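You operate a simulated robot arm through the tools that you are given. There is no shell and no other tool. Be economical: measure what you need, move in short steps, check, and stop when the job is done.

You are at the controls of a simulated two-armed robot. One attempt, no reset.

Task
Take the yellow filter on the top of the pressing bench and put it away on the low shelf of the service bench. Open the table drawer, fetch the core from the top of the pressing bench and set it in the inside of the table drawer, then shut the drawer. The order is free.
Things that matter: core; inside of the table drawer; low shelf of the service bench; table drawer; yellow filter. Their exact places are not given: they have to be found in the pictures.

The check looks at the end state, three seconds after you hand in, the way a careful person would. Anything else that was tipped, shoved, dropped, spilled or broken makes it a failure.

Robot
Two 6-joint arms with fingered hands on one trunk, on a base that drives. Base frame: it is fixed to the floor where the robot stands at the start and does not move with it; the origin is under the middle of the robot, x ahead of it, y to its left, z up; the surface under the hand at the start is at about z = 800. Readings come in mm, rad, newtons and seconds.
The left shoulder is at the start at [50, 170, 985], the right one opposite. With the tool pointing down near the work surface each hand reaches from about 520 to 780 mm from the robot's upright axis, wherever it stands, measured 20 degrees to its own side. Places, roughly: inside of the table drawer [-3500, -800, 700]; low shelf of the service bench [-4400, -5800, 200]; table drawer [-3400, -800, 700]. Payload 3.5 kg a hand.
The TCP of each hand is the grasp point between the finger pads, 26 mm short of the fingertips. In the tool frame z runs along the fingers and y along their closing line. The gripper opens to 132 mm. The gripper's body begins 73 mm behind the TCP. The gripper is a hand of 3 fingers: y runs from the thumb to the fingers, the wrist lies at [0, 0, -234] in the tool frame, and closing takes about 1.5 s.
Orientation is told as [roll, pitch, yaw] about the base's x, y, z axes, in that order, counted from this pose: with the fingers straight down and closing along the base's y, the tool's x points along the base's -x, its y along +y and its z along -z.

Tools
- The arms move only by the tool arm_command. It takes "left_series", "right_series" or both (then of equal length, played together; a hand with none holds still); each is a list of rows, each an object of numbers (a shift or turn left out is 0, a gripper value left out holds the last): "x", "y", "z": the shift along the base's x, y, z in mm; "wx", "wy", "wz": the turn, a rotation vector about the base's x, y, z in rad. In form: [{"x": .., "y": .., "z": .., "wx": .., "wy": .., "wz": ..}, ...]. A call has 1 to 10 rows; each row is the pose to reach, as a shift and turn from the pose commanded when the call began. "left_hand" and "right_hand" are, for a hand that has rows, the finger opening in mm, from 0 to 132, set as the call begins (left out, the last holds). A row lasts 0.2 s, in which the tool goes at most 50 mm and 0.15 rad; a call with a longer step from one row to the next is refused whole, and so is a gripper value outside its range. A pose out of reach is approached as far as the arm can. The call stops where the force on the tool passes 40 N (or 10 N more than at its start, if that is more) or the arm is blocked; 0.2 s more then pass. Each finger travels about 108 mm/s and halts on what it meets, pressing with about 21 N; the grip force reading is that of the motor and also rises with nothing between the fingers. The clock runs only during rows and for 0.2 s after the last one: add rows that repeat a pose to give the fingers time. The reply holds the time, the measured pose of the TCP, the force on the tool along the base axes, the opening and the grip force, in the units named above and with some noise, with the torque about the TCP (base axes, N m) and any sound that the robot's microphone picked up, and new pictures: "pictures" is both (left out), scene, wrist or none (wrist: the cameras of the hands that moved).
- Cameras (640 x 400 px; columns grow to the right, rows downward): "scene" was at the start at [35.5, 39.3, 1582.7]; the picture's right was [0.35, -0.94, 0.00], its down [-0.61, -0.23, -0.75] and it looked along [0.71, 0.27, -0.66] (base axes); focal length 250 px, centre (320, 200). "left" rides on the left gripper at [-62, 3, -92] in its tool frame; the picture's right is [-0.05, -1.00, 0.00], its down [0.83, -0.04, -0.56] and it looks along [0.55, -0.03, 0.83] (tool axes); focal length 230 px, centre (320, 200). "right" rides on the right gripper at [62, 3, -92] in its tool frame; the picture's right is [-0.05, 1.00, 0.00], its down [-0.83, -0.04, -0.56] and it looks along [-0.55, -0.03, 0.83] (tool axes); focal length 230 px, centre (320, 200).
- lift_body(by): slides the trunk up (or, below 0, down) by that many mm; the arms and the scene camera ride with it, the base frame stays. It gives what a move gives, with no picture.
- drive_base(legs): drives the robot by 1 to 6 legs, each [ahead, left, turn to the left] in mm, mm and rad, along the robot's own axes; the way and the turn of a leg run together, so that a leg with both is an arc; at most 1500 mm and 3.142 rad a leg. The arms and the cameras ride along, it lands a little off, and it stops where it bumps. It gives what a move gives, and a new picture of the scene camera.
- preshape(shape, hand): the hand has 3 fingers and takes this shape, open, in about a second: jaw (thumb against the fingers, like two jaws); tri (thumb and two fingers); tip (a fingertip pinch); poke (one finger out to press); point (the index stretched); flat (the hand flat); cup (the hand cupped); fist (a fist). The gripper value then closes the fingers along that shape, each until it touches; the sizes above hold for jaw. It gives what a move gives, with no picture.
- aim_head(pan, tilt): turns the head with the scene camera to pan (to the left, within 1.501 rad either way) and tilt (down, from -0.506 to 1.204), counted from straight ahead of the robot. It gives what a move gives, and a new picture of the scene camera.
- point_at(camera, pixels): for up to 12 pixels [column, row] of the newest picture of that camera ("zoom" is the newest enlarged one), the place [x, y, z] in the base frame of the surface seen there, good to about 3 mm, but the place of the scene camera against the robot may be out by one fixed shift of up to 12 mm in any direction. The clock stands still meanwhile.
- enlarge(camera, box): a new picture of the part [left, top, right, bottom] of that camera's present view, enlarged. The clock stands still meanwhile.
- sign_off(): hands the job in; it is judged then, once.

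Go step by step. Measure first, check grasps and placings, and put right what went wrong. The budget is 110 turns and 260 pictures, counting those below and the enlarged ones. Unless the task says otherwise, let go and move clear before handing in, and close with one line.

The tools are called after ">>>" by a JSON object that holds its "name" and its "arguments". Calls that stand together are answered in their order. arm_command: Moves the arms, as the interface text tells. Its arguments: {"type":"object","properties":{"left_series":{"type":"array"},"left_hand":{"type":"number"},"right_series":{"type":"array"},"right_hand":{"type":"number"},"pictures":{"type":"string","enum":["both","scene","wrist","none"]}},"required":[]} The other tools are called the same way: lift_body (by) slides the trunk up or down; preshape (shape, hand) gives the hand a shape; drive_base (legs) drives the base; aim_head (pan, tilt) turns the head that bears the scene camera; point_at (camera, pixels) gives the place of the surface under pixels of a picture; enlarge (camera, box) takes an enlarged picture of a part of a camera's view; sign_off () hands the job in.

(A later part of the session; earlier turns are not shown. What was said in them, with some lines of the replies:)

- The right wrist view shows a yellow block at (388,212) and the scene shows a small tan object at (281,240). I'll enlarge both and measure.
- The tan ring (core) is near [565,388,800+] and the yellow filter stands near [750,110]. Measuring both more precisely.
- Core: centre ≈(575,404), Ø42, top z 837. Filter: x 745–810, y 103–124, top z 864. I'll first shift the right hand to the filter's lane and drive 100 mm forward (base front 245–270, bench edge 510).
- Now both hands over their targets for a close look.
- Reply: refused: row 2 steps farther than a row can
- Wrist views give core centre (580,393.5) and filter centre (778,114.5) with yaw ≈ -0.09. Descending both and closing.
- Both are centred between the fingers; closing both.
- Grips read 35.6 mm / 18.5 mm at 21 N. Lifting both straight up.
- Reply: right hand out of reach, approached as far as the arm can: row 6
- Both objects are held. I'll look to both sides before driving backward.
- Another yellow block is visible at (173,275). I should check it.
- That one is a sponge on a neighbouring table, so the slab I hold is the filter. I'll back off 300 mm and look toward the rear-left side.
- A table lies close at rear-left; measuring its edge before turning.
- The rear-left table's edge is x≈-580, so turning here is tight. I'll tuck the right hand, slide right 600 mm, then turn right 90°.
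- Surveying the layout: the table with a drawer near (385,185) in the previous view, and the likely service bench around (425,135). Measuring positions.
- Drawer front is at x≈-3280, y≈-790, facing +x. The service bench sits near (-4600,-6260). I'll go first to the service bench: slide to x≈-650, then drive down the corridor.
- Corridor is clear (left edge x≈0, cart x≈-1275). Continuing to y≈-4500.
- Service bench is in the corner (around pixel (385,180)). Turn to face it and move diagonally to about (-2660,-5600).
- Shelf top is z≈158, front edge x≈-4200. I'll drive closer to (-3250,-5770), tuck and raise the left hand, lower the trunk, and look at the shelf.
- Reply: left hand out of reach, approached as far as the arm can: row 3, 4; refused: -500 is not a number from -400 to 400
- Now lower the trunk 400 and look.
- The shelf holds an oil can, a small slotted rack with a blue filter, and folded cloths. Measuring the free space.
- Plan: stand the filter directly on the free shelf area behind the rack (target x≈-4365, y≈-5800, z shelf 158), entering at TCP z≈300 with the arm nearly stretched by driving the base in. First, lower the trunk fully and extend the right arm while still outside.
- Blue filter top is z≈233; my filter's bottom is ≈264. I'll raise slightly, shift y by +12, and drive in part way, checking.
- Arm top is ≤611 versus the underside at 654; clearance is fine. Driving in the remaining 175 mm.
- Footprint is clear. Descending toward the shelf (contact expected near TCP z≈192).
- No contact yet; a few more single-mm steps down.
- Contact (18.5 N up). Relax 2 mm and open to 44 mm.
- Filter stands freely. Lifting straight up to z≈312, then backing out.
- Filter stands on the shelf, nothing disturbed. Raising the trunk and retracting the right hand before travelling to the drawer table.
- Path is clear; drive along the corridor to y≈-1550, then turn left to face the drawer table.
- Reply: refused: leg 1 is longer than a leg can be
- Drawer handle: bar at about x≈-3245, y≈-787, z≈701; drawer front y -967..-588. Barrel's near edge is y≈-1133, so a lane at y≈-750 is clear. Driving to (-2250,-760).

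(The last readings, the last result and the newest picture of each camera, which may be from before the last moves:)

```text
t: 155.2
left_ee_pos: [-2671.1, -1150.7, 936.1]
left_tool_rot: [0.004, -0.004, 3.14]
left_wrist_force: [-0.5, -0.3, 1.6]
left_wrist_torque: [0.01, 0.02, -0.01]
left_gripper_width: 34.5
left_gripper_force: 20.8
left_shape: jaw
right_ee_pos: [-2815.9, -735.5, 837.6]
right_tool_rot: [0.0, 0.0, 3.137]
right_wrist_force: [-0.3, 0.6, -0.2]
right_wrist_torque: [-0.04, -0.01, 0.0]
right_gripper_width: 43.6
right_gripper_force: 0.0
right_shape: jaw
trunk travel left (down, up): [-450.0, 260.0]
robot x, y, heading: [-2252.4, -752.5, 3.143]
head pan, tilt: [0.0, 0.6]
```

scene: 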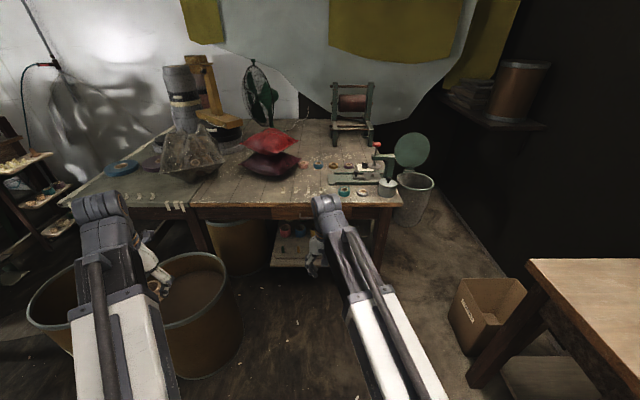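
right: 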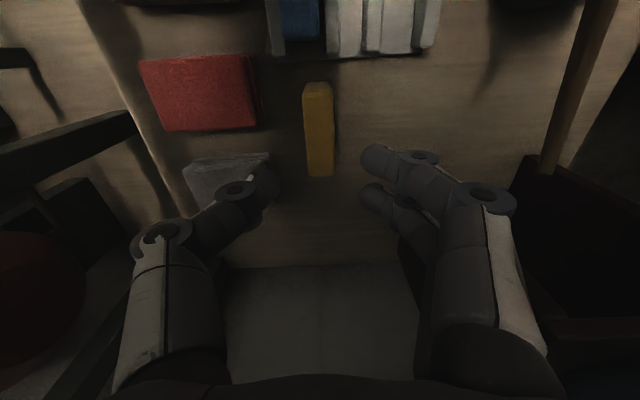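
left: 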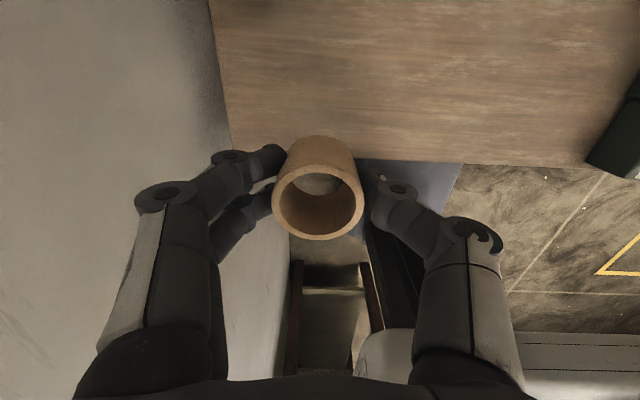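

Reorienting the right hand in free space so the fingers point forward (-x) and close vertically: 120° about (1,1,1), in two calls.

>>> {"name": "arm_command", "arguments": {"right_series": [{"x": -9, "y": -2, "z": -8, "wx": 0.08, "wy": 0.08, "wz": 0.08}, {"x": -18, "y": -3, "z": -16, "wx": 0.16, "wy": 0.16, "wz": 0.16}, {"x": -27, "y": -5, "z": -24, "wx": 0.24, "wy": 0.24, "wz": 0.24}, {"x": -36, "y": -7, "z": -32, "wx": 0.32, "wy": 0.32, "wz": 0.32}, {"x": -45, "y": -8, "z": -40, "wx": 0.4, "wy": 0.4, "wz": 0.4}, {"x": -54, "y": -10, "z": -48, "wx": 0.48, "wy": 0.48, "wz": 0.48}, {"x": -63, "y": -12, "z": -56, "wx": 0.56, "wy": 0.56, "wz": 0.56}, {"x": -72, "y": -13, "z": -64, "wx": 0.64, "wy": 0.64, "wz": 0.64}], "right_hand": 60, "pictures": "scene"}}

```text
t: 157.0
left_ee_pos: [-2672.2, -1150.6, 937.4]
left_tool_rot: [0.003, -0.004, 3.139]
left_wrist_force: [0.1, -1.1, -0.1]
left_wrist_torque: [-0.03, 0.03, -0.03]
left_gripper_width: 34.9
left_gripper_force: 20.8
left_shape: jaw
right_ee_pos: [-2888.1, -747.2, 773.3]
right_tool_rot: [-0.839, -0.345, -2.302]
right_wrist_force: [0.6, -0.7, 0.0]
right_wrist_torque: [0.01, -0.01, 0.01]
right_gripper_width: 59.5
right_gripper_force: 0.0
right_shape: jaw
trunk travel left (down, up): [-450.0, 260.0]
robot x, y, heading: [-2252.1, -751.1, 3.141]
head pan, tilt: [0.0, 0.6]
```

scene: 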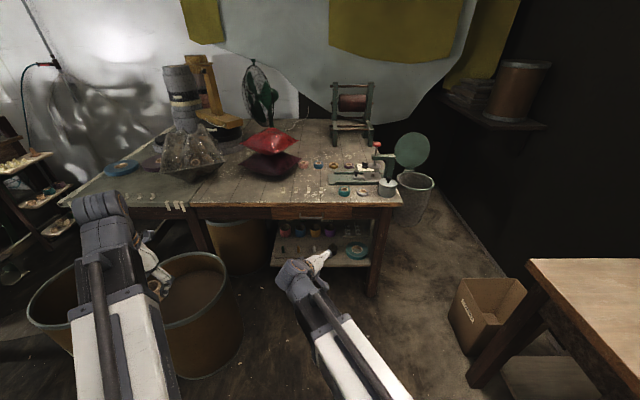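

>>> {"name": "arm_command", "arguments": {"right_series": [{"x": -9, "y": -2, "z": -8, "wx": 0.0813, "wy": 0.0813, "wz": 0.0813}, {"x": -18, "y": -3, "z": -16, "wx": 0.1626, "wy": 0.1626, "wz": 0.1626}, {"x": -27, "y": -5, "z": -24, "wx": 0.244, "wy": 0.244, "wz": 0.244}, {"x": -36, "y": -7, "z": -32, "wx": 0.3253, "wy": 0.3253, "wz": 0.3253}, {"x": -45, "y": -8, "z": -40, "wx": 0.4066, "wy": 0.4066, "wz": 0.4066}, {"x": -54, "y": -10, "z": -48, "wx": 0.488, "wy": 0.488, "wz": 0.488}, {"x": -62, "y": -12, "z": -54, "wx": 0.5692, "wy": 0.5692, "wz": 0.5692}], "pictures": "both"}}

```text
t: 158.6
left_ee_pos: [-2670.8, -1151.5, 936.7]
left_tool_rot: [0.004, -0.003, 3.14]
left_wrist_force: [-0.4, 0.8, -0.1]
left_wrist_torque: [0.02, -0.02, 0.01]
left_gripper_width: 34.4
left_gripper_force: 20.9
left_shape: jaw
right_ee_pos: [-2950.1, -759.1, 720.8]
right_tool_rot: [-1.569, -0.003, -1.569]
right_wrist_force: [-0.2, -0.5, -0.2]
right_wrist_torque: [-0.01, -0.01, -0.02]
right_gripper_width: 59.6
right_gripper_force: 0.0
right_shape: jaw
trunk travel left (down, up): [-450.0, 260.0]
robot x, y, heading: [-2256.5, -751.6, 3.139]
head pan, tilt: [0.0, 0.6]
```

scene: 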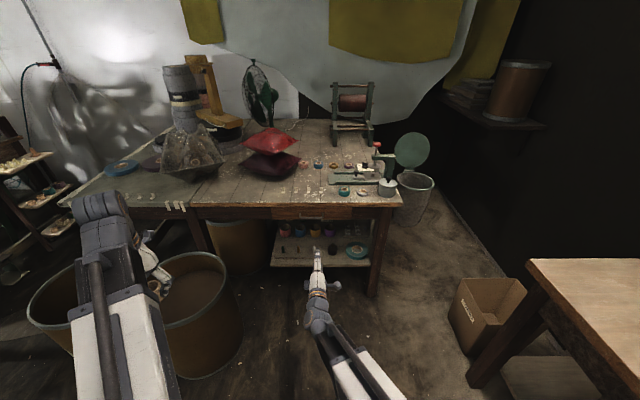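
right: 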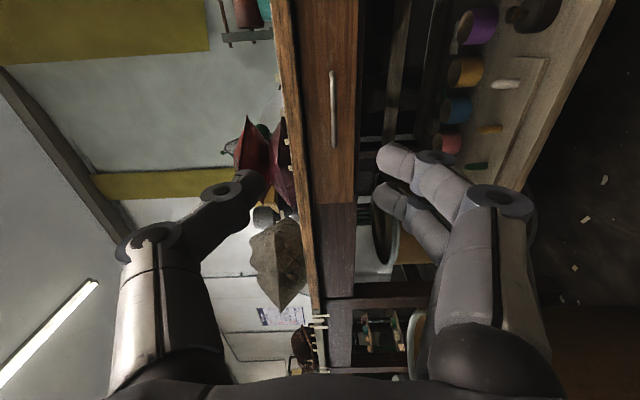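

The hand points at the drawer; handle visible at (334,110). Measuring it.

>>> {"name": "enlarge", "arguments": {"camera": "right", "box": [280, 40, 380, 220]}}

>>> {"name": "point_at", "arguments": {"camera": "right", "pixels": [[333, 80], [334, 110], [335, 140], [345, 110], [322, 110], [332, 72], [335, 147], [318, 150], [355, 150], [290, 100], [335, 200]]}}

```text
2.22 times, centred on (330, 130) of right
```

zoom: 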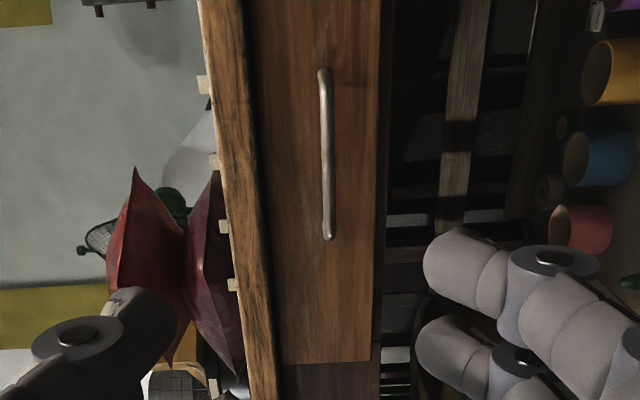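

```text
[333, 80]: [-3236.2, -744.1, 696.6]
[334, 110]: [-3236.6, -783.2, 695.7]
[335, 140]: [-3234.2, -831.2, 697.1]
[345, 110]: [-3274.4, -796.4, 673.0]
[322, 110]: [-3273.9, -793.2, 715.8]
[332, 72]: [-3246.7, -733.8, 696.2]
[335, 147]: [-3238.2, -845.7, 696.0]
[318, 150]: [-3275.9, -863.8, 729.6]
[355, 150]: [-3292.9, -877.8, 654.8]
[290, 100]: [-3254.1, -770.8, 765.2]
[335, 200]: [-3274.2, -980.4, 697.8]
```

Handle: bar centre ≈(-3241,-788,696). Drive 220 mm ahead, then approach with the arm.

>>> {"name": "drive_base", "arguments": {"legs": [[220, 0, 0]]}}

>>> {"name": "enlarge", "arguments": {"camera": "right", "box": [200, 40, 440, 240]}}

>>> {"name": "point_at", "arguments": {"camera": "zoom", "pixels": [[320, 200]]}}

```text
t: 160.3
left_ee_pos: [-2891.4, -1149.7, 936.5]
left_tool_rot: [0.004, -0.003, 3.14]
left_wrist_force: [-1.0, 0.8, -0.9]
left_wrist_torque: [-0.01, 0.01, 0.02]
left_gripper_width: 34.6
left_gripper_force: 20.9
left_shape: jaw
right_ee_pos: [-3171.8, -759.4, 720.1]
right_tool_rot: [-1.571, -0.005, -1.569]
right_wrist_force: [-0.1, 0.0, 0.3]
right_wrist_torque: [-0.04, 0.0, -0.03]
right_gripper_width: 59.5
right_gripper_force: 0.0
right_shape: jaw
trunk travel left (down, up): [-450.0, 260.0]
robot x, y, heading: [-2477.0, -754.2, 3.142]
head pan, tilt: [0.0, 0.6]
```

scene: 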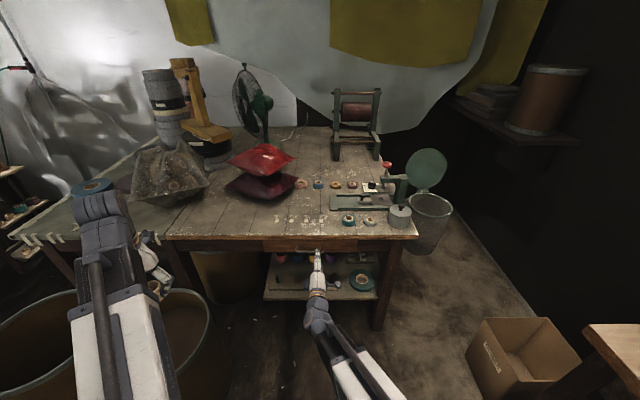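

```text
2.00 times, centred on (320, 140) of right
```

zoom: 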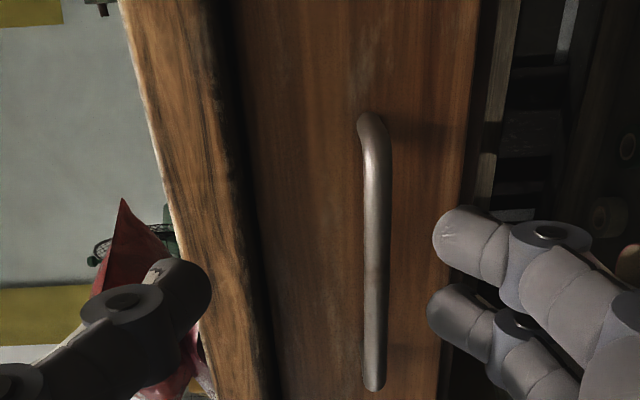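

```text
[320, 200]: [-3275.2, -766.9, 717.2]
```

Now shift to y=-788, z=696, then in to x=-3232.

>>> {"name": "point_at", "arguments": {"camera": "zoom", "pixels": [[374, 220], [376, 300], [370, 130], [376, 380], [190, 200]]}}

>>> {"name": "arm_command", "arguments": {"right_series": [{"y": -15, "z": -12}, {"y": -29, "z": -24}, {"x": -30, "y": -29, "z": -24}, {"x": -50, "y": -29, "z": -24}, {"x": -60, "y": -29, "z": -24}], "pictures": "wrist"}}

```text
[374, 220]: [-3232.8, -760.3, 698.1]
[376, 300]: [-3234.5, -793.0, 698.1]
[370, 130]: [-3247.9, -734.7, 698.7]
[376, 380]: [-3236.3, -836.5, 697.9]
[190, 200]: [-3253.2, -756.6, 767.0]
```

```text
t: 161.5
left_ee_pos: [-2893.5, -1151.0, 934.8]
left_tool_rot: [0.004, -0.003, 3.139]
left_wrist_force: [-0.2, -0.2, 0.3]
left_wrist_torque: [0.04, -0.02, -0.01]
left_gripper_width: 34.6
left_gripper_force: 20.7
left_shape: jaw
right_ee_pos: [-3232.8, -787.3, 696.3]
right_tool_rot: [-1.569, -0.002, -1.569]
right_wrist_force: [-0.9, 0.2, -1.1]
right_wrist_torque: [0.0, -0.02, 0.0]
right_gripper_width: 59.9
right_gripper_force: 0.0
right_shape: jaw
trunk travel left (down, up): [-450.0, 260.0]
robot x, y, heading: [-2475.3, -748.3, 3.142]
head pan, tilt: [0.0, 0.6]
```

right: 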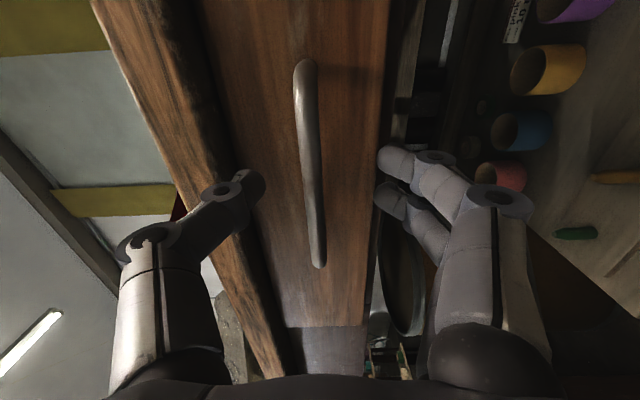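

Handle is between thumb and fingers. Closing.

>>> {"name": "arm_command", "arguments": {"right_series": [{"z": 1}, {"z": 1}, {"z": 1}, {"z": 1}, {"z": 1}, {"z": 1}, {"z": 1}], "right_hand": 0, "pictures": "wrist"}}

```text
t: 163.1
left_ee_pos: [-2893.6, -1150.1, 936.7]
left_tool_rot: [0.001, -0.003, 3.14]
left_wrist_force: [-0.6, -0.4, -0.5]
left_wrist_torque: [0.02, 0.01, 0.0]
left_gripper_width: 34.2
left_gripper_force: 20.9
left_shape: jaw
right_ee_pos: [-3230.9, -788.2, 697.5]
right_tool_rot: [-1.57, -0.004, -1.569]
right_wrist_force: [0.5, -0.3, 4.4]
right_wrist_torque: [-0.02, 0.01, 0.03]
right_gripper_width: 0.0
right_gripper_force: 20.9
right_shape: jaw
trunk travel left (down, up): [-450.0, 260.0]
robot x, y, heading: [-2478.8, -751.6, 3.142]
head pan, tilt: [0.0, 0.6]
```

right: 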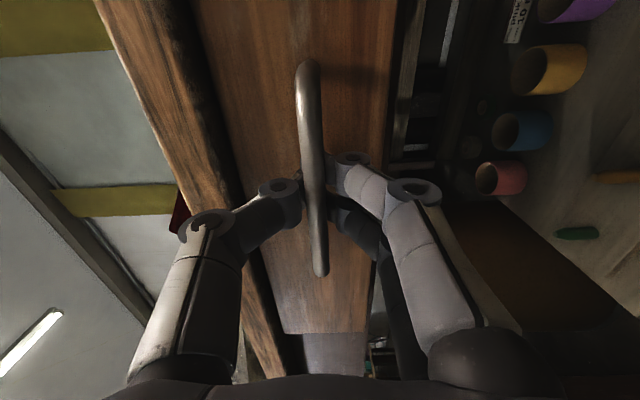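

Fingers closed around/behind the bar. Pulling gently with the arm 40 mm to test.

>>> {"name": "arm_command", "arguments": {"right_series": [{"x": 8}, {"x": 16}, {"x": 24}, {"x": 32}, {"x": 40}, {"x": 50}], "pictures": "both"}}

```text
t: 164.5
left_ee_pos: [-2892.3, -1149.8, 936.8]
left_tool_rot: [0.003, -0.004, 3.139]
left_wrist_force: [0.4, 0.8, 0.3]
left_wrist_torque: [0.0, 0.0, 0.0]
left_gripper_width: 34.4
left_gripper_force: 21.0
left_shape: jaw
right_ee_pos: [-3182.3, -787.5, 696.5]
right_tool_rot: [-1.571, -0.006, -1.568]
right_wrist_force: [0.3, 1.9, 5.1]
right_wrist_torque: [-0.03, 0.05, 0.01]
right_gripper_width: 0.0
right_gripper_force: 20.7
right_shape: jaw
trunk travel left (down, up): [-450.0, 260.0]
robot x, y, heading: [-2476.7, -751.9, 3.142]
head pan, tilt: [0.0, 0.6]
```

scene: 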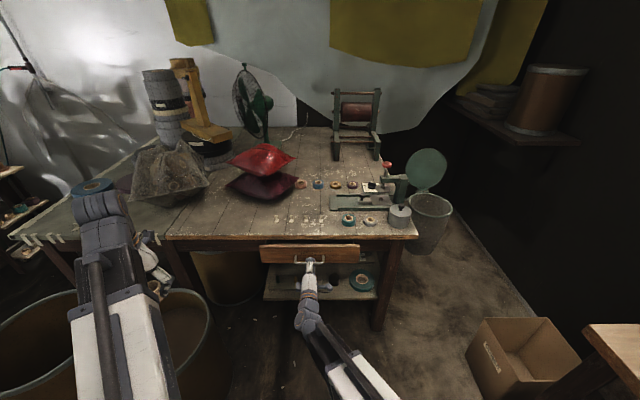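
right: 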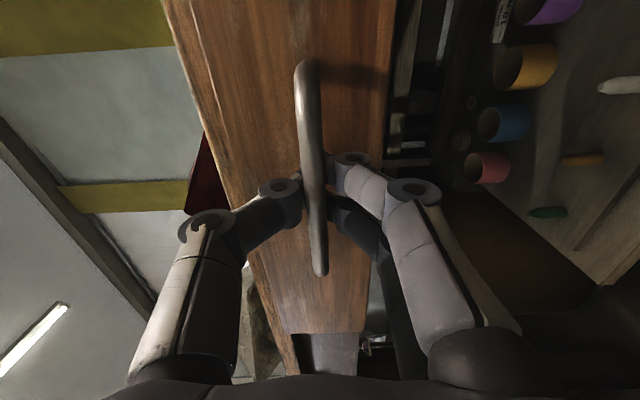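

The drawer is coming out. Pull another 160 mm.

>>> {"name": "arm_command", "arguments": {"right_series": [{"x": 16}, {"x": 32}, {"x": 48}, {"x": 64}, {"x": 80}, {"x": 96}, {"x": 112}, {"x": 128}, {"x": 144}, {"x": 160}], "pictures": "scene"}}

```text
t: 166.7
left_ee_pos: [-2893.7, -1149.5, 936.4]
left_tool_rot: [0.003, -0.003, 3.14]
left_wrist_force: [0.2, 0.2, 0.1]
left_wrist_torque: [-0.02, -0.02, 0.01]
left_gripper_width: 34.8
left_gripper_force: 21.1
left_shape: jaw
right_ee_pos: [-3021.0, -789.2, 696.6]
right_tool_rot: [-1.571, -0.005, -1.57]
right_wrist_force: [0.3, 0.7, 5.5]
right_wrist_torque: [0.03, 0.02, -0.02]
right_gripper_width: 0.0
right_gripper_force: 21.1
right_shape: jaw
trunk travel left (down, up): [-450.0, 260.0]
robot x, y, heading: [-2479.5, -753.3, 3.141]
head pan, tilt: [0.0, 0.6]
```

scene: 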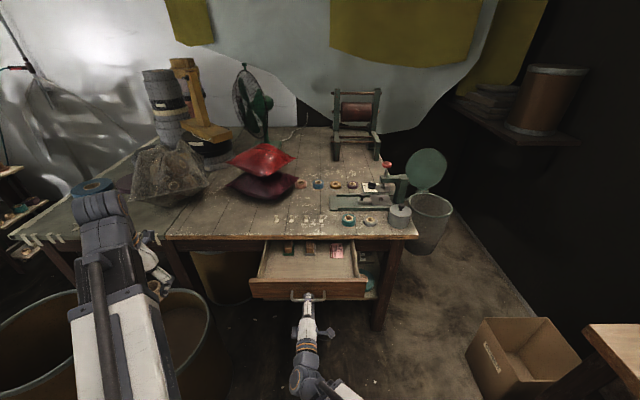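

Drawer is open ~210 mm. Measuring the interior.

>>> {"name": "enlarge", "arguments": {"camera": "scene", "box": [230, 230, 390, 310]}}

>>> {"name": "point_at", "arguments": {"camera": "zoom", "pixels": [[200, 150], [300, 160], [400, 160], [250, 110], [350, 110], [130, 190], [85, 200], [300, 205], [150, 120], [240, 80], [320, 200], [520, 190]]}}

```text
4.00 times, centred on (310, 270) of scene
```

zoom: 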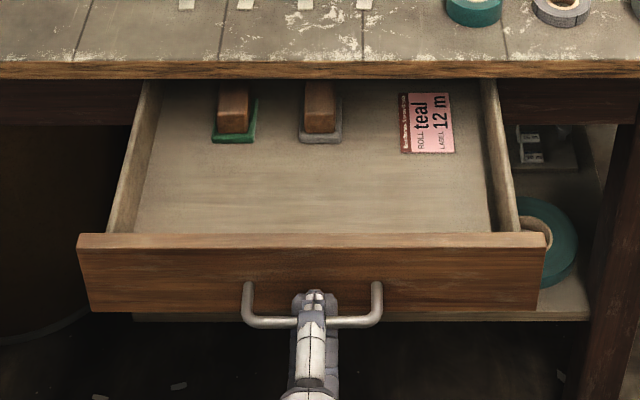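

```text
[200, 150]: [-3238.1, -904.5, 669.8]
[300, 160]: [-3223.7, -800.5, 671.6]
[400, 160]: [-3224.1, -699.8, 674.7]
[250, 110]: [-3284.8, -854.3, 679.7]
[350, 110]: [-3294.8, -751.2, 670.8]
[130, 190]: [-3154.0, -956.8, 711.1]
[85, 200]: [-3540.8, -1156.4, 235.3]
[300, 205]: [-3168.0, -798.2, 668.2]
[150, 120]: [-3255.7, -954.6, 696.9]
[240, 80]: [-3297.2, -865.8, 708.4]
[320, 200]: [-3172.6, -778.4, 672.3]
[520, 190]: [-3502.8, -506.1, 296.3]
```

Drawer floor z≈671; free zone x -3235..-3090. I'll bring the left hand with the core over (-3140,-870) at z≈900 first.

>>> {"name": "arm_command", "arguments": {"left_series": [{"x": -28, "y": 31}, {"x": -56, "y": 62}, {"x": -84, "y": 93}, {"x": -112, "y": 124}, {"x": -140, "y": 155}, {"x": -168, "y": 186}, {"x": -196, "y": 217, "z": -15}, {"x": -222, "y": 248, "z": -30}, {"x": -248, "y": 279, "z": -45}], "pictures": "both"}}

```text
t: 168.7
left_ee_pos: [-3142.5, -871.9, 891.6]
left_tool_rot: [0.006, -0.003, 3.143]
left_wrist_force: [-0.1, 0.3, 0.6]
left_wrist_torque: [0.01, 0.02, 0.0]
left_gripper_width: 34.4
left_gripper_force: 20.8
left_shape: jaw
right_ee_pos: [-3022.9, -788.7, 696.8]
right_tool_rot: [-1.571, -0.005, -1.569]
right_wrist_force: [-1.6, 1.5, 3.5]
right_wrist_torque: [-0.01, -0.02, -0.02]
right_gripper_width: 0.2
right_gripper_force: 20.8
right_shape: jaw
trunk travel left (down, up): [-450.0, 260.0]
robot x, y, heading: [-2477.9, -751.9, 3.137]
head pan, tilt: [0.0, 0.6]
```

scene: 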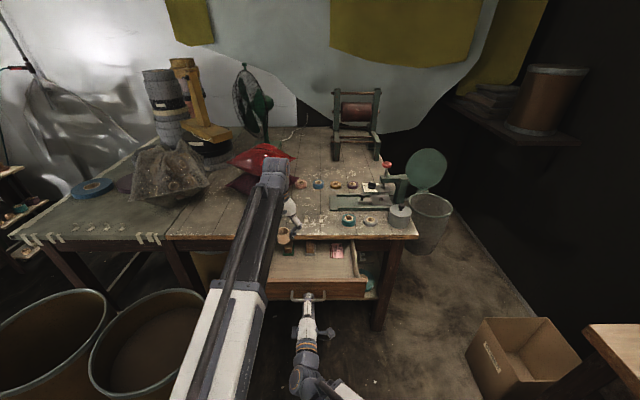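
left: 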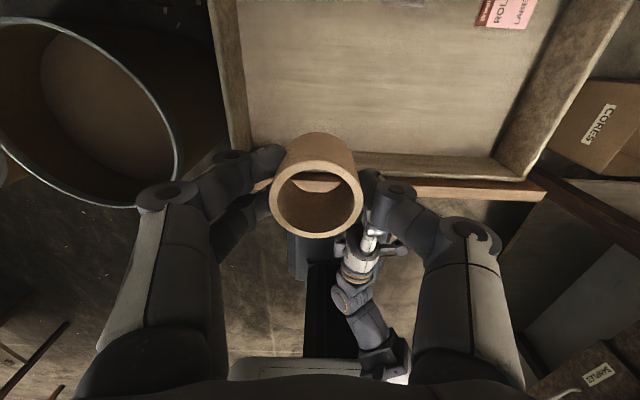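

>>> {"name": "point_at", "arguments": {"camera": "left", "pixels": [[245, 110], [230, 100], [400, 155], [440, 165], [440, 185], [450, 120], [300, 110], [510, 175], [260, 60], [440, 60]]}}

```text
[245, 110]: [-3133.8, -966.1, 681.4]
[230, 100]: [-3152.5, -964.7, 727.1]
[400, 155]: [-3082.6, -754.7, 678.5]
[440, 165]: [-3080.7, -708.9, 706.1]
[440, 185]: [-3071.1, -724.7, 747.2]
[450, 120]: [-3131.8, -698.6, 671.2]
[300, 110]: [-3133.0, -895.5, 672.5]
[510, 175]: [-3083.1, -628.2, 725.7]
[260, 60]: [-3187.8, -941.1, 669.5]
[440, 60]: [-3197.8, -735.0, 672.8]
```

Interior: front wall x≈-3082, sides y -958/-635, floor 671. Descend at (-3150,-845).

>>> {"name": "arm_command", "arguments": {"left_series": [{"x": -8, "y": 27, "z": -20}, {"x": -8, "y": 27, "z": -60}, {"x": -8, "y": 27, "z": -100}, {"x": -8, "y": 27, "z": -135}, {"x": -8, "y": 27, "z": -160}, {"x": -8, "y": 27, "z": -175}, {"x": -8, "y": 27, "z": -182}], "pictures": "both"}}

```text
t: 170.3
left_ee_pos: [-3149.3, -845.7, 710.2]
left_tool_rot: [0.004, -0.004, 3.14]
left_wrist_force: [0.0, -0.4, 0.4]
left_wrist_torque: [-0.03, -0.02, 0.04]
left_gripper_width: 34.2
left_gripper_force: 21.0
left_shape: jaw
right_ee_pos: [-3022.6, -788.9, 697.0]
right_tool_rot: [-1.569, -0.008, -1.568]
right_wrist_force: [-1.0, 0.8, 3.9]
right_wrist_torque: [0.0, -0.02, -0.03]
right_gripper_width: 0.0
right_gripper_force: 21.0
right_shape: jaw
trunk travel left (down, up): [-450.0, 260.0]
robot x, y, heading: [-2470.4, -751.1, 3.136]
head pan, tilt: [0.0, 0.6]
```

scene: 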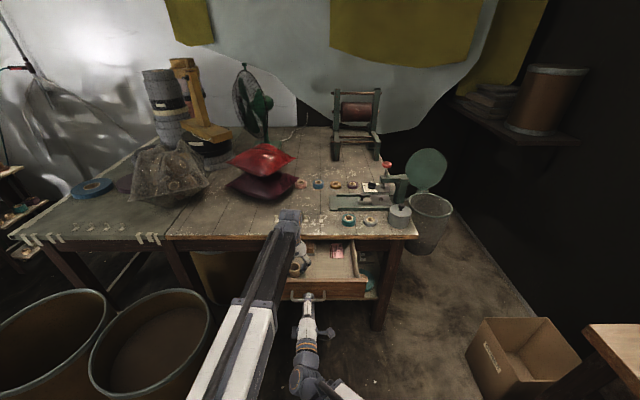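
left: 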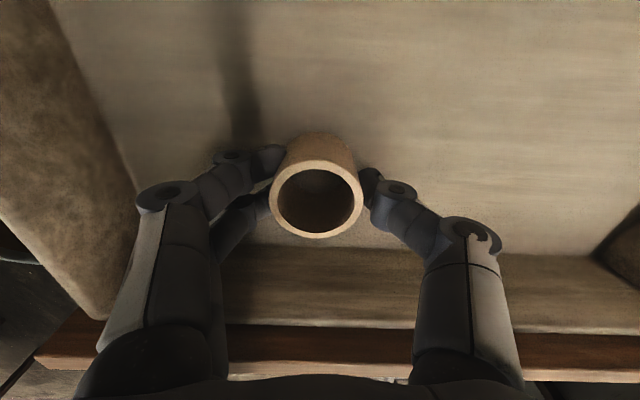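

Lower in 1 mm steps until contact.

>>> {"name": "arm_command", "arguments": {"left_series": [{"z": -2}, {"z": -3}, {"z": -4}, {"z": -5}, {"z": -6}, {"z": -7}], "pictures": "none"}}

```text
t: 171.7
left_ee_pos: [-3149.0, -845.0, 704.3]
left_tool_rot: [0.003, -0.005, 3.14]
left_wrist_force: [-1.0, 0.6, 13.4]
left_wrist_torque: [-0.03, -0.01, 0.0]
left_gripper_width: 34.8
left_gripper_force: 21.5
left_shape: jaw
right_ee_pos: [-3023.1, -788.2, 697.3]
right_tool_rot: [-1.571, -0.005, -1.569]
right_wrist_force: [-0.6, 0.1, 1.6]
right_wrist_torque: [0.03, 0.02, -0.02]
right_gripper_width: 0.0
right_gripper_force: 21.2
right_shape: jaw
trunk travel left (down, up): [-450.0, 260.0]
robot x, y, heading: [-2473.6, -749.3, 3.138]
head pan, tilt: [0.0, 0.6]
```

Contact at 13 N. Relax 1 mm, open to 75, then lift out.

>>> {"name": "arm_command", "arguments": {"left_series": [{"z": 1}, {"z": 1}, {"z": 1}, {"z": 1}, {"z": 1}], "left_hand": 75, "pictures": "wrist"}}

>>> {"name": "arm_command", "arguments": {"left_series": [{"z": 20}, {"z": 60}, {"z": 100}, {"z": 140}, {"z": 180}, {"z": 215}], "pictures": "wrist"}}

```text
t: 172.9
left_ee_pos: [-3148.8, -843.2, 703.7]
left_tool_rot: [0.005, -0.003, 3.14]
left_wrist_force: [-0.8, -0.2, 0.2]
left_wrist_torque: [0.05, -0.04, -0.04]
left_gripper_width: 74.2
left_gripper_force: 0.0
left_shape: jaw
right_ee_pos: [-3022.5, -788.6, 697.7]
right_tool_rot: [-1.571, -0.006, -1.567]
right_wrist_force: [-0.2, 0.4, 3.9]
right_wrist_torque: [-0.03, 0.02, -0.03]
right_gripper_width: 0.1
right_gripper_force: 20.6
right_shape: jaw
trunk travel left (down, up): [-450.0, 260.0]
robot x, y, heading: [-2473.8, -750.6, 3.137]
head pan, tilt: [0.0, 0.6]
```

left: 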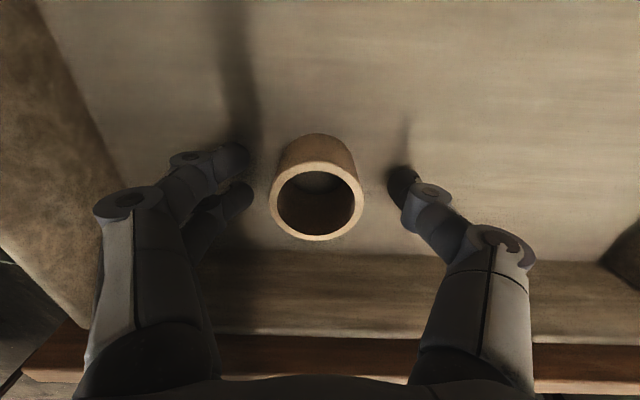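

```text
t: 174.3
left_ee_pos: [-3148.5, -845.3, 918.7]
left_tool_rot: [0.004, -0.003, 3.139]
left_wrist_force: [0.2, 0.4, -0.3]
left_wrist_torque: [-0.03, 0.03, -0.07]
left_gripper_width: 74.1
left_gripper_force: 0.1
left_shape: jaw
right_ee_pos: [-3022.1, -787.9, 698.5]
right_tool_rot: [-1.57, -0.004, -1.569]
right_wrist_force: [0.0, -0.5, 3.3]
right_wrist_torque: [-0.01, -0.02, 0.0]
right_gripper_width: 0.0
right_gripper_force: 21.2
right_shape: jaw
trunk travel left (down, up): [-450.0, 260.0]
robot x, y, heading: [-2475.8, -749.6, 3.142]
head pan, tilt: [0.0, 0.6]
```

left: 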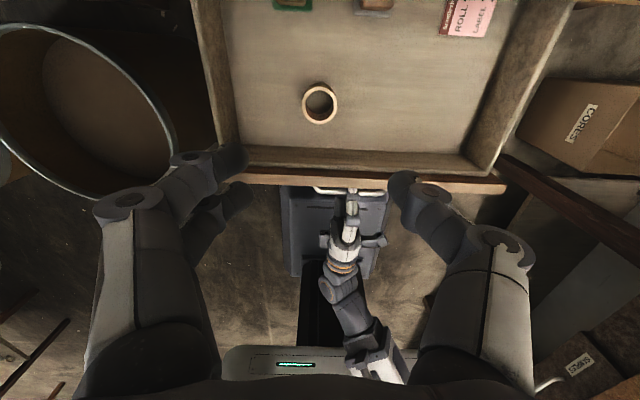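

Core stands upright in the drawer. Retract the left hand, then push the drawer closed slowly with the right hand still on the handle.

>>> {"name": "arm_command", "arguments": {"left_series": [{"x": 30, "y": -31}, {"x": 60, "y": -62}, {"x": 90, "y": -93}, {"x": 120, "y": -124}, {"x": 150, "y": -155}, {"x": 180, "y": -186}, {"x": 210, "y": -217}, {"x": 240, "y": -248}], "pictures": "none"}}

>>> {"name": "arm_command", "arguments": {"right_series": [{"x": -10}, {"x": -25}, {"x": -40}, {"x": -55}, {"x": -70}, {"x": -85}, {"x": -100}, {"x": -115}, {"x": -130}, {"x": -145}], "pictures": "scene"}}

```text
t: 176.1
left_ee_pos: [-2908.8, -1094.2, 919.4]
left_tool_rot: [0.004, -0.003, 3.142]
left_wrist_force: [-0.3, -0.6, -0.3]
left_wrist_torque: [-0.02, -0.01, 0.0]
left_gripper_width: 74.4
left_gripper_force: 0.0
left_shape: jaw
right_ee_pos: [-3021.1, -787.9, 697.0]
right_tool_rot: [-1.57, -0.007, -1.569]
right_wrist_force: [-0.9, -0.2, 3.0]
right_wrist_torque: [-0.01, -0.01, -0.01]
right_gripper_width: 0.0
right_gripper_force: 21.3
right_shape: jaw
trunk travel left (down, up): [-450.0, 260.0]
robot x, y, heading: [-2477.8, -748.2, 3.142]
head pan, tilt: [0.0, 0.6]
```

```text
t: 178.3
left_ee_pos: [-2908.4, -1093.4, 918.5]
left_tool_rot: [0.004, -0.004, 3.138]
left_wrist_force: [0.0, -0.5, 0.4]
left_wrist_torque: [0.03, 0.01, -0.02]
left_gripper_width: 74.8
left_gripper_force: 0.1
left_shape: jaw
right_ee_pos: [-3167.9, -787.3, 697.1]
right_tool_rot: [-1.572, -0.006, -1.568]
right_wrist_force: [0.3, -0.5, -0.2]
right_wrist_torque: [-0.01, 0.0, 0.01]
right_gripper_width: 0.0
right_gripper_force: 21.2
right_shape: jaw
trunk travel left (down, up): [-450.0, 260.0]
robot x, y, heading: [-2477.1, -751.9, 3.141]
head pan, tilt: [0.0, 0.6]
```

scene: 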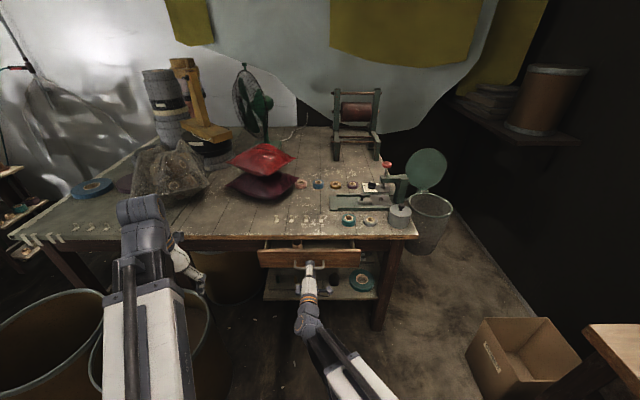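

>>> {"name": "arm_command", "arguments": {"right_series": [{"x": -12}, {"x": -24}, {"x": -36}, {"x": -46}, {"x": -54}, {"x": -60}, {"x": -64}, {"x": -67}, {"x": -70}, {"x": -73}], "pictures": "both"}}

>>> {"name": "enlarge", "arguments": {"camera": "scene", "box": [230, 220, 390, 300]}}

```text
t: 180.5
left_ee_pos: [-2909.1, -1092.8, 917.6]
left_tool_rot: [0.003, -0.004, 3.139]
left_wrist_force: [-1.8, 0.8, -0.2]
left_wrist_torque: [-0.01, -0.01, -0.01]
left_gripper_width: 74.6
left_gripper_force: 0.0
left_shape: jaw
right_ee_pos: [-3240.2, -789.0, 696.3]
right_tool_rot: [-1.571, -0.004, -1.57]
right_wrist_force: [0.3, 0.1, -0.1]
right_wrist_torque: [-0.04, -0.02, -0.01]
right_gripper_width: 0.1
right_gripper_force: 20.5
right_shape: jaw
trunk travel left (down, up): [-450.0, 260.0]
robot x, y, heading: [-2475.3, -749.2, 3.134]
head pan, tilt: [0.0, 0.6]
```

scene: 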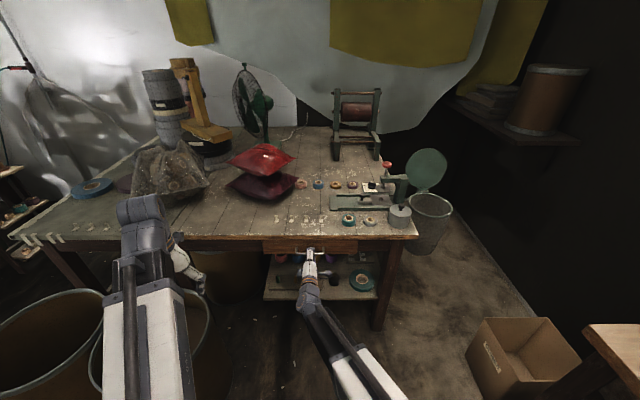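
right: 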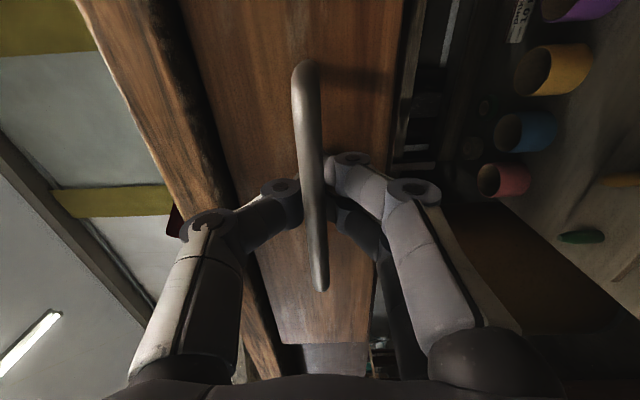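

```text
4.00 times, centred on (310, 260) of scene
```

zoom: 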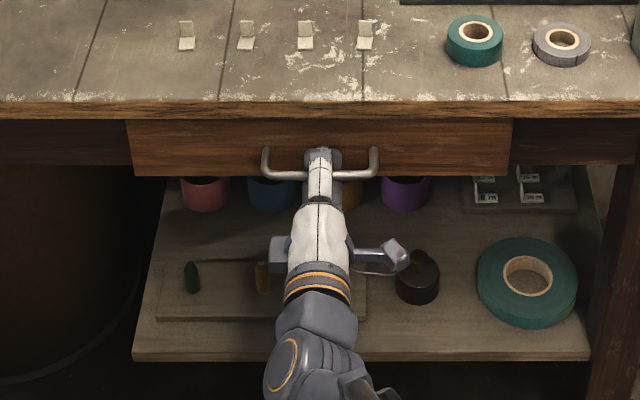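

>>> {"name": "point_at", "arguments": {"camera": "right", "pixels": [[230, 60], [350, 120], [260, 200], [300, 310], [306, 120]]}}

>>> {"name": "arm_command", "arguments": {"right_series": [{"x": -2}, {"x": -4}, {"x": -6}, {"x": -8}, {"x": -10}, {"x": -12}], "pictures": "wrist"}}

```text
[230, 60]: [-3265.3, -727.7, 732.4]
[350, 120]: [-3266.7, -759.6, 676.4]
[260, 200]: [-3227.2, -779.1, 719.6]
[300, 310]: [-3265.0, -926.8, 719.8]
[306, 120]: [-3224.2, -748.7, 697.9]
```

```text
t: 181.9
left_ee_pos: [-2907.4, -1093.1, 918.5]
left_tool_rot: [0.004, -0.005, 3.139]
left_wrist_force: [-0.1, 0.3, 0.6]
left_wrist_torque: [0.01, -0.01, -0.01]
left_gripper_width: 74.5
left_gripper_force: 0.1
left_shape: jaw
right_ee_pos: [-3250.6, -789.4, 696.1]
right_tool_rot: [-1.572, -0.004, -1.567]
right_wrist_force: [23.7, 2.2, -0.5]
right_wrist_torque: [-0.01, 0.1, -0.09]
right_gripper_width: 0.1
right_gripper_force: 21.5
right_shape: jaw
trunk travel left (down, up): [-450.0, 260.0]
robot x, y, heading: [-2474.3, -750.9, 3.14]
head pan, tilt: [0.0, 0.6]
```

right: 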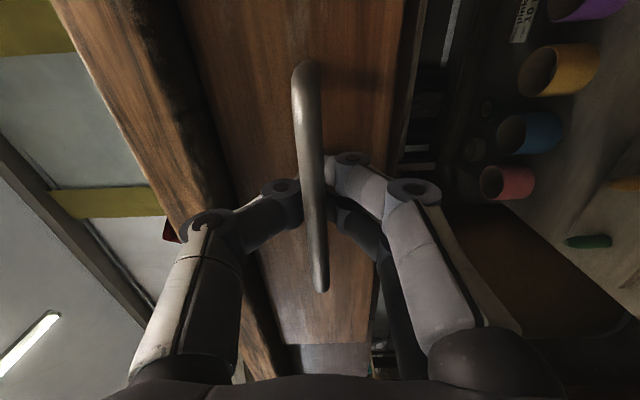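

Push force rose to 24 N: drawer at its stop. Verify front position, then open the hand (in place, relaxing first) and withdraw.

>>> {"name": "point_at", "arguments": {"camera": "right", "pixels": [[230, 60], [350, 120], [300, 310], [320, 350], [306, 120]]}}

>>> {"name": "arm_command", "arguments": {"right_series": [{"x": 5}, {"x": 5}, {"x": 5}, {"x": 5}, {"x": 5}], "right_hand": 60, "pictures": "wrist"}}

```text
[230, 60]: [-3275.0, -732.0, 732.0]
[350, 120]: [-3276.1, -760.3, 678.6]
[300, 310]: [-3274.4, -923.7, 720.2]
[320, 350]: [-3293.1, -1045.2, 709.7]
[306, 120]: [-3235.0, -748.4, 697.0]
```

```text
t: 183.1
left_ee_pos: [-2909.4, -1092.7, 917.5]
left_tool_rot: [0.003, -0.003, 3.139]
left_wrist_force: [-0.3, -0.6, -0.8]
left_wrist_torque: [0.0, -0.02, 0.01]
left_gripper_width: 74.6
left_gripper_force: 0.1
left_shape: jaw
right_ee_pos: [-3247.2, -789.4, 697.2]
right_tool_rot: [-1.571, -0.004, -1.569]
right_wrist_force: [0.0, -0.3, -0.5]
right_wrist_torque: [0.0, 0.03, 0.0]
right_gripper_width: 59.7
right_gripper_force: 0.0
right_shape: jaw
trunk travel left (down, up): [-450.0, 260.0]
robot x, y, heading: [-2474.3, -752.5, 3.136]
head pan, tilt: [0.0, 0.6]
```

right: 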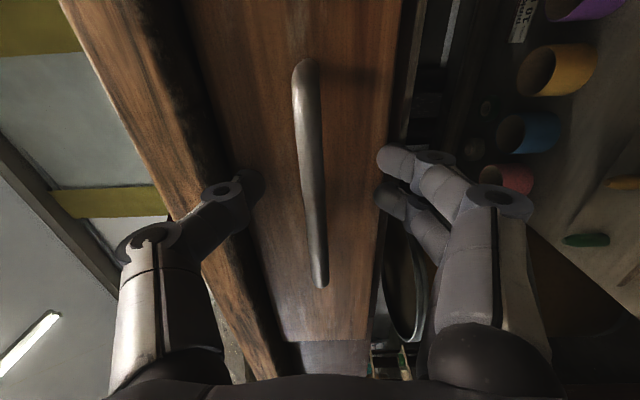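

Front is back at x≈-3275 as before opening, and the hand is off the handle. Withdrawing straight back and checking.

>>> {"name": "arm_command", "arguments": {"right_series": [{"x": 25}, {"x": 60}, {"x": 100}, {"x": 140}, {"x": 180}], "pictures": "none"}}

>>> {"name": "drive_base", "arguments": {"legs": [[-200, 0, 0]]}}

>>> {"name": "enlarge", "arguments": {"camera": "right", "box": [240, 40, 400, 240]}}

>>> {"name": "point_at", "arguments": {"camera": "zoom", "pixels": [[280, 150], [300, 250], [350, 200], [330, 150], [220, 150]]}}

```text
t: 184.3
left_ee_pos: [-2910.1, -1092.7, 917.9]
left_tool_rot: [0.005, -0.003, 3.14]
left_wrist_force: [0.1, -0.4, -0.4]
left_wrist_torque: [0.01, -0.01, 0.02]
left_gripper_width: 74.7
left_gripper_force: 0.0
left_shape: jaw
right_ee_pos: [-3066.0, -788.2, 698.2]
right_tool_rot: [-1.571, -0.005, -1.569]
right_wrist_force: [0.3, -0.6, -0.6]
right_wrist_torque: [0.03, -0.02, -0.01]
right_gripper_width: 59.7
right_gripper_force: 0.2
right_shape: jaw
trunk travel left (down, up): [-450.0, 260.0]
robot x, y, heading: [-2475.1, -749.6, 3.141]
head pan, tilt: [0.0, 0.6]
```

```text
t: 185.8
left_ee_pos: [-2710.3, -1093.6, 919.4]
left_tool_rot: [0.002, -0.002, 3.14]
left_wrist_force: [0.4, -0.7, 0.0]
left_wrist_torque: [-0.02, -0.02, 0.01]
left_gripper_width: 74.6
left_gripper_force: 0.1
left_shape: jaw
right_ee_pos: [-2867.5, -789.7, 697.6]
right_tool_rot: [-1.571, -0.005, -1.568]
right_wrist_force: [-0.2, 0.5, 0.8]
right_wrist_torque: [-0.02, -0.04, -0.01]
right_gripper_width: 59.7
right_gripper_force: 0.1
right_shape: jaw
trunk travel left (down, up): [-450.0, 260.0]
robot x, y, heading: [-2277.5, -751.0, 3.142]
head pan, tilt: [0.0, 0.6]
```

scene: 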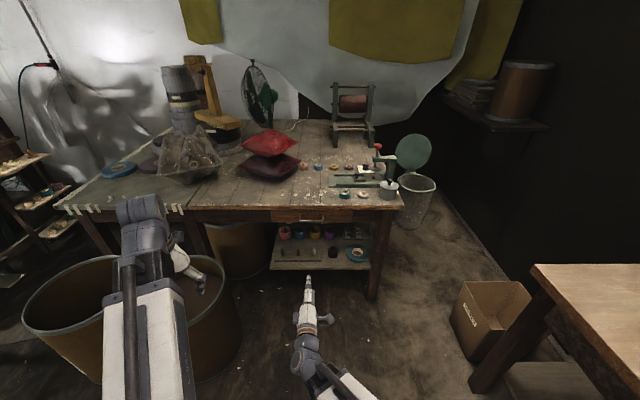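

```text
2.00 times, centred on (320, 140) of right
```

zoom: 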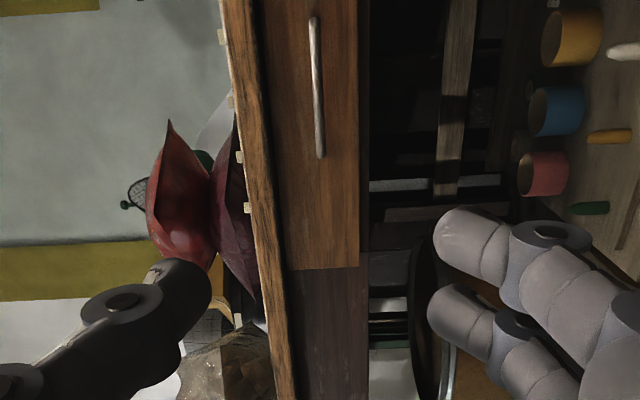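

```text
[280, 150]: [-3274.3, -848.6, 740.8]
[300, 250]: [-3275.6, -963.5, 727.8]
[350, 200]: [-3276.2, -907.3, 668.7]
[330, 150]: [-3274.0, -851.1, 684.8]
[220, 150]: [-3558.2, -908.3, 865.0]
```

The drawer front sits at x≈-3275, where it was before I opened it. The core stood upright inside when I shut the drawer, the filter is standing on the low shelf, and both hands are clear, so I'm handing in.

>>> {"name": "sign_off", "arguments": {}}

```text
The job is handed in.
```

I handed the job in: the yellow filter stands upright on the service bench's low shelf, the core is in the table drawer, and the drawer is shut.
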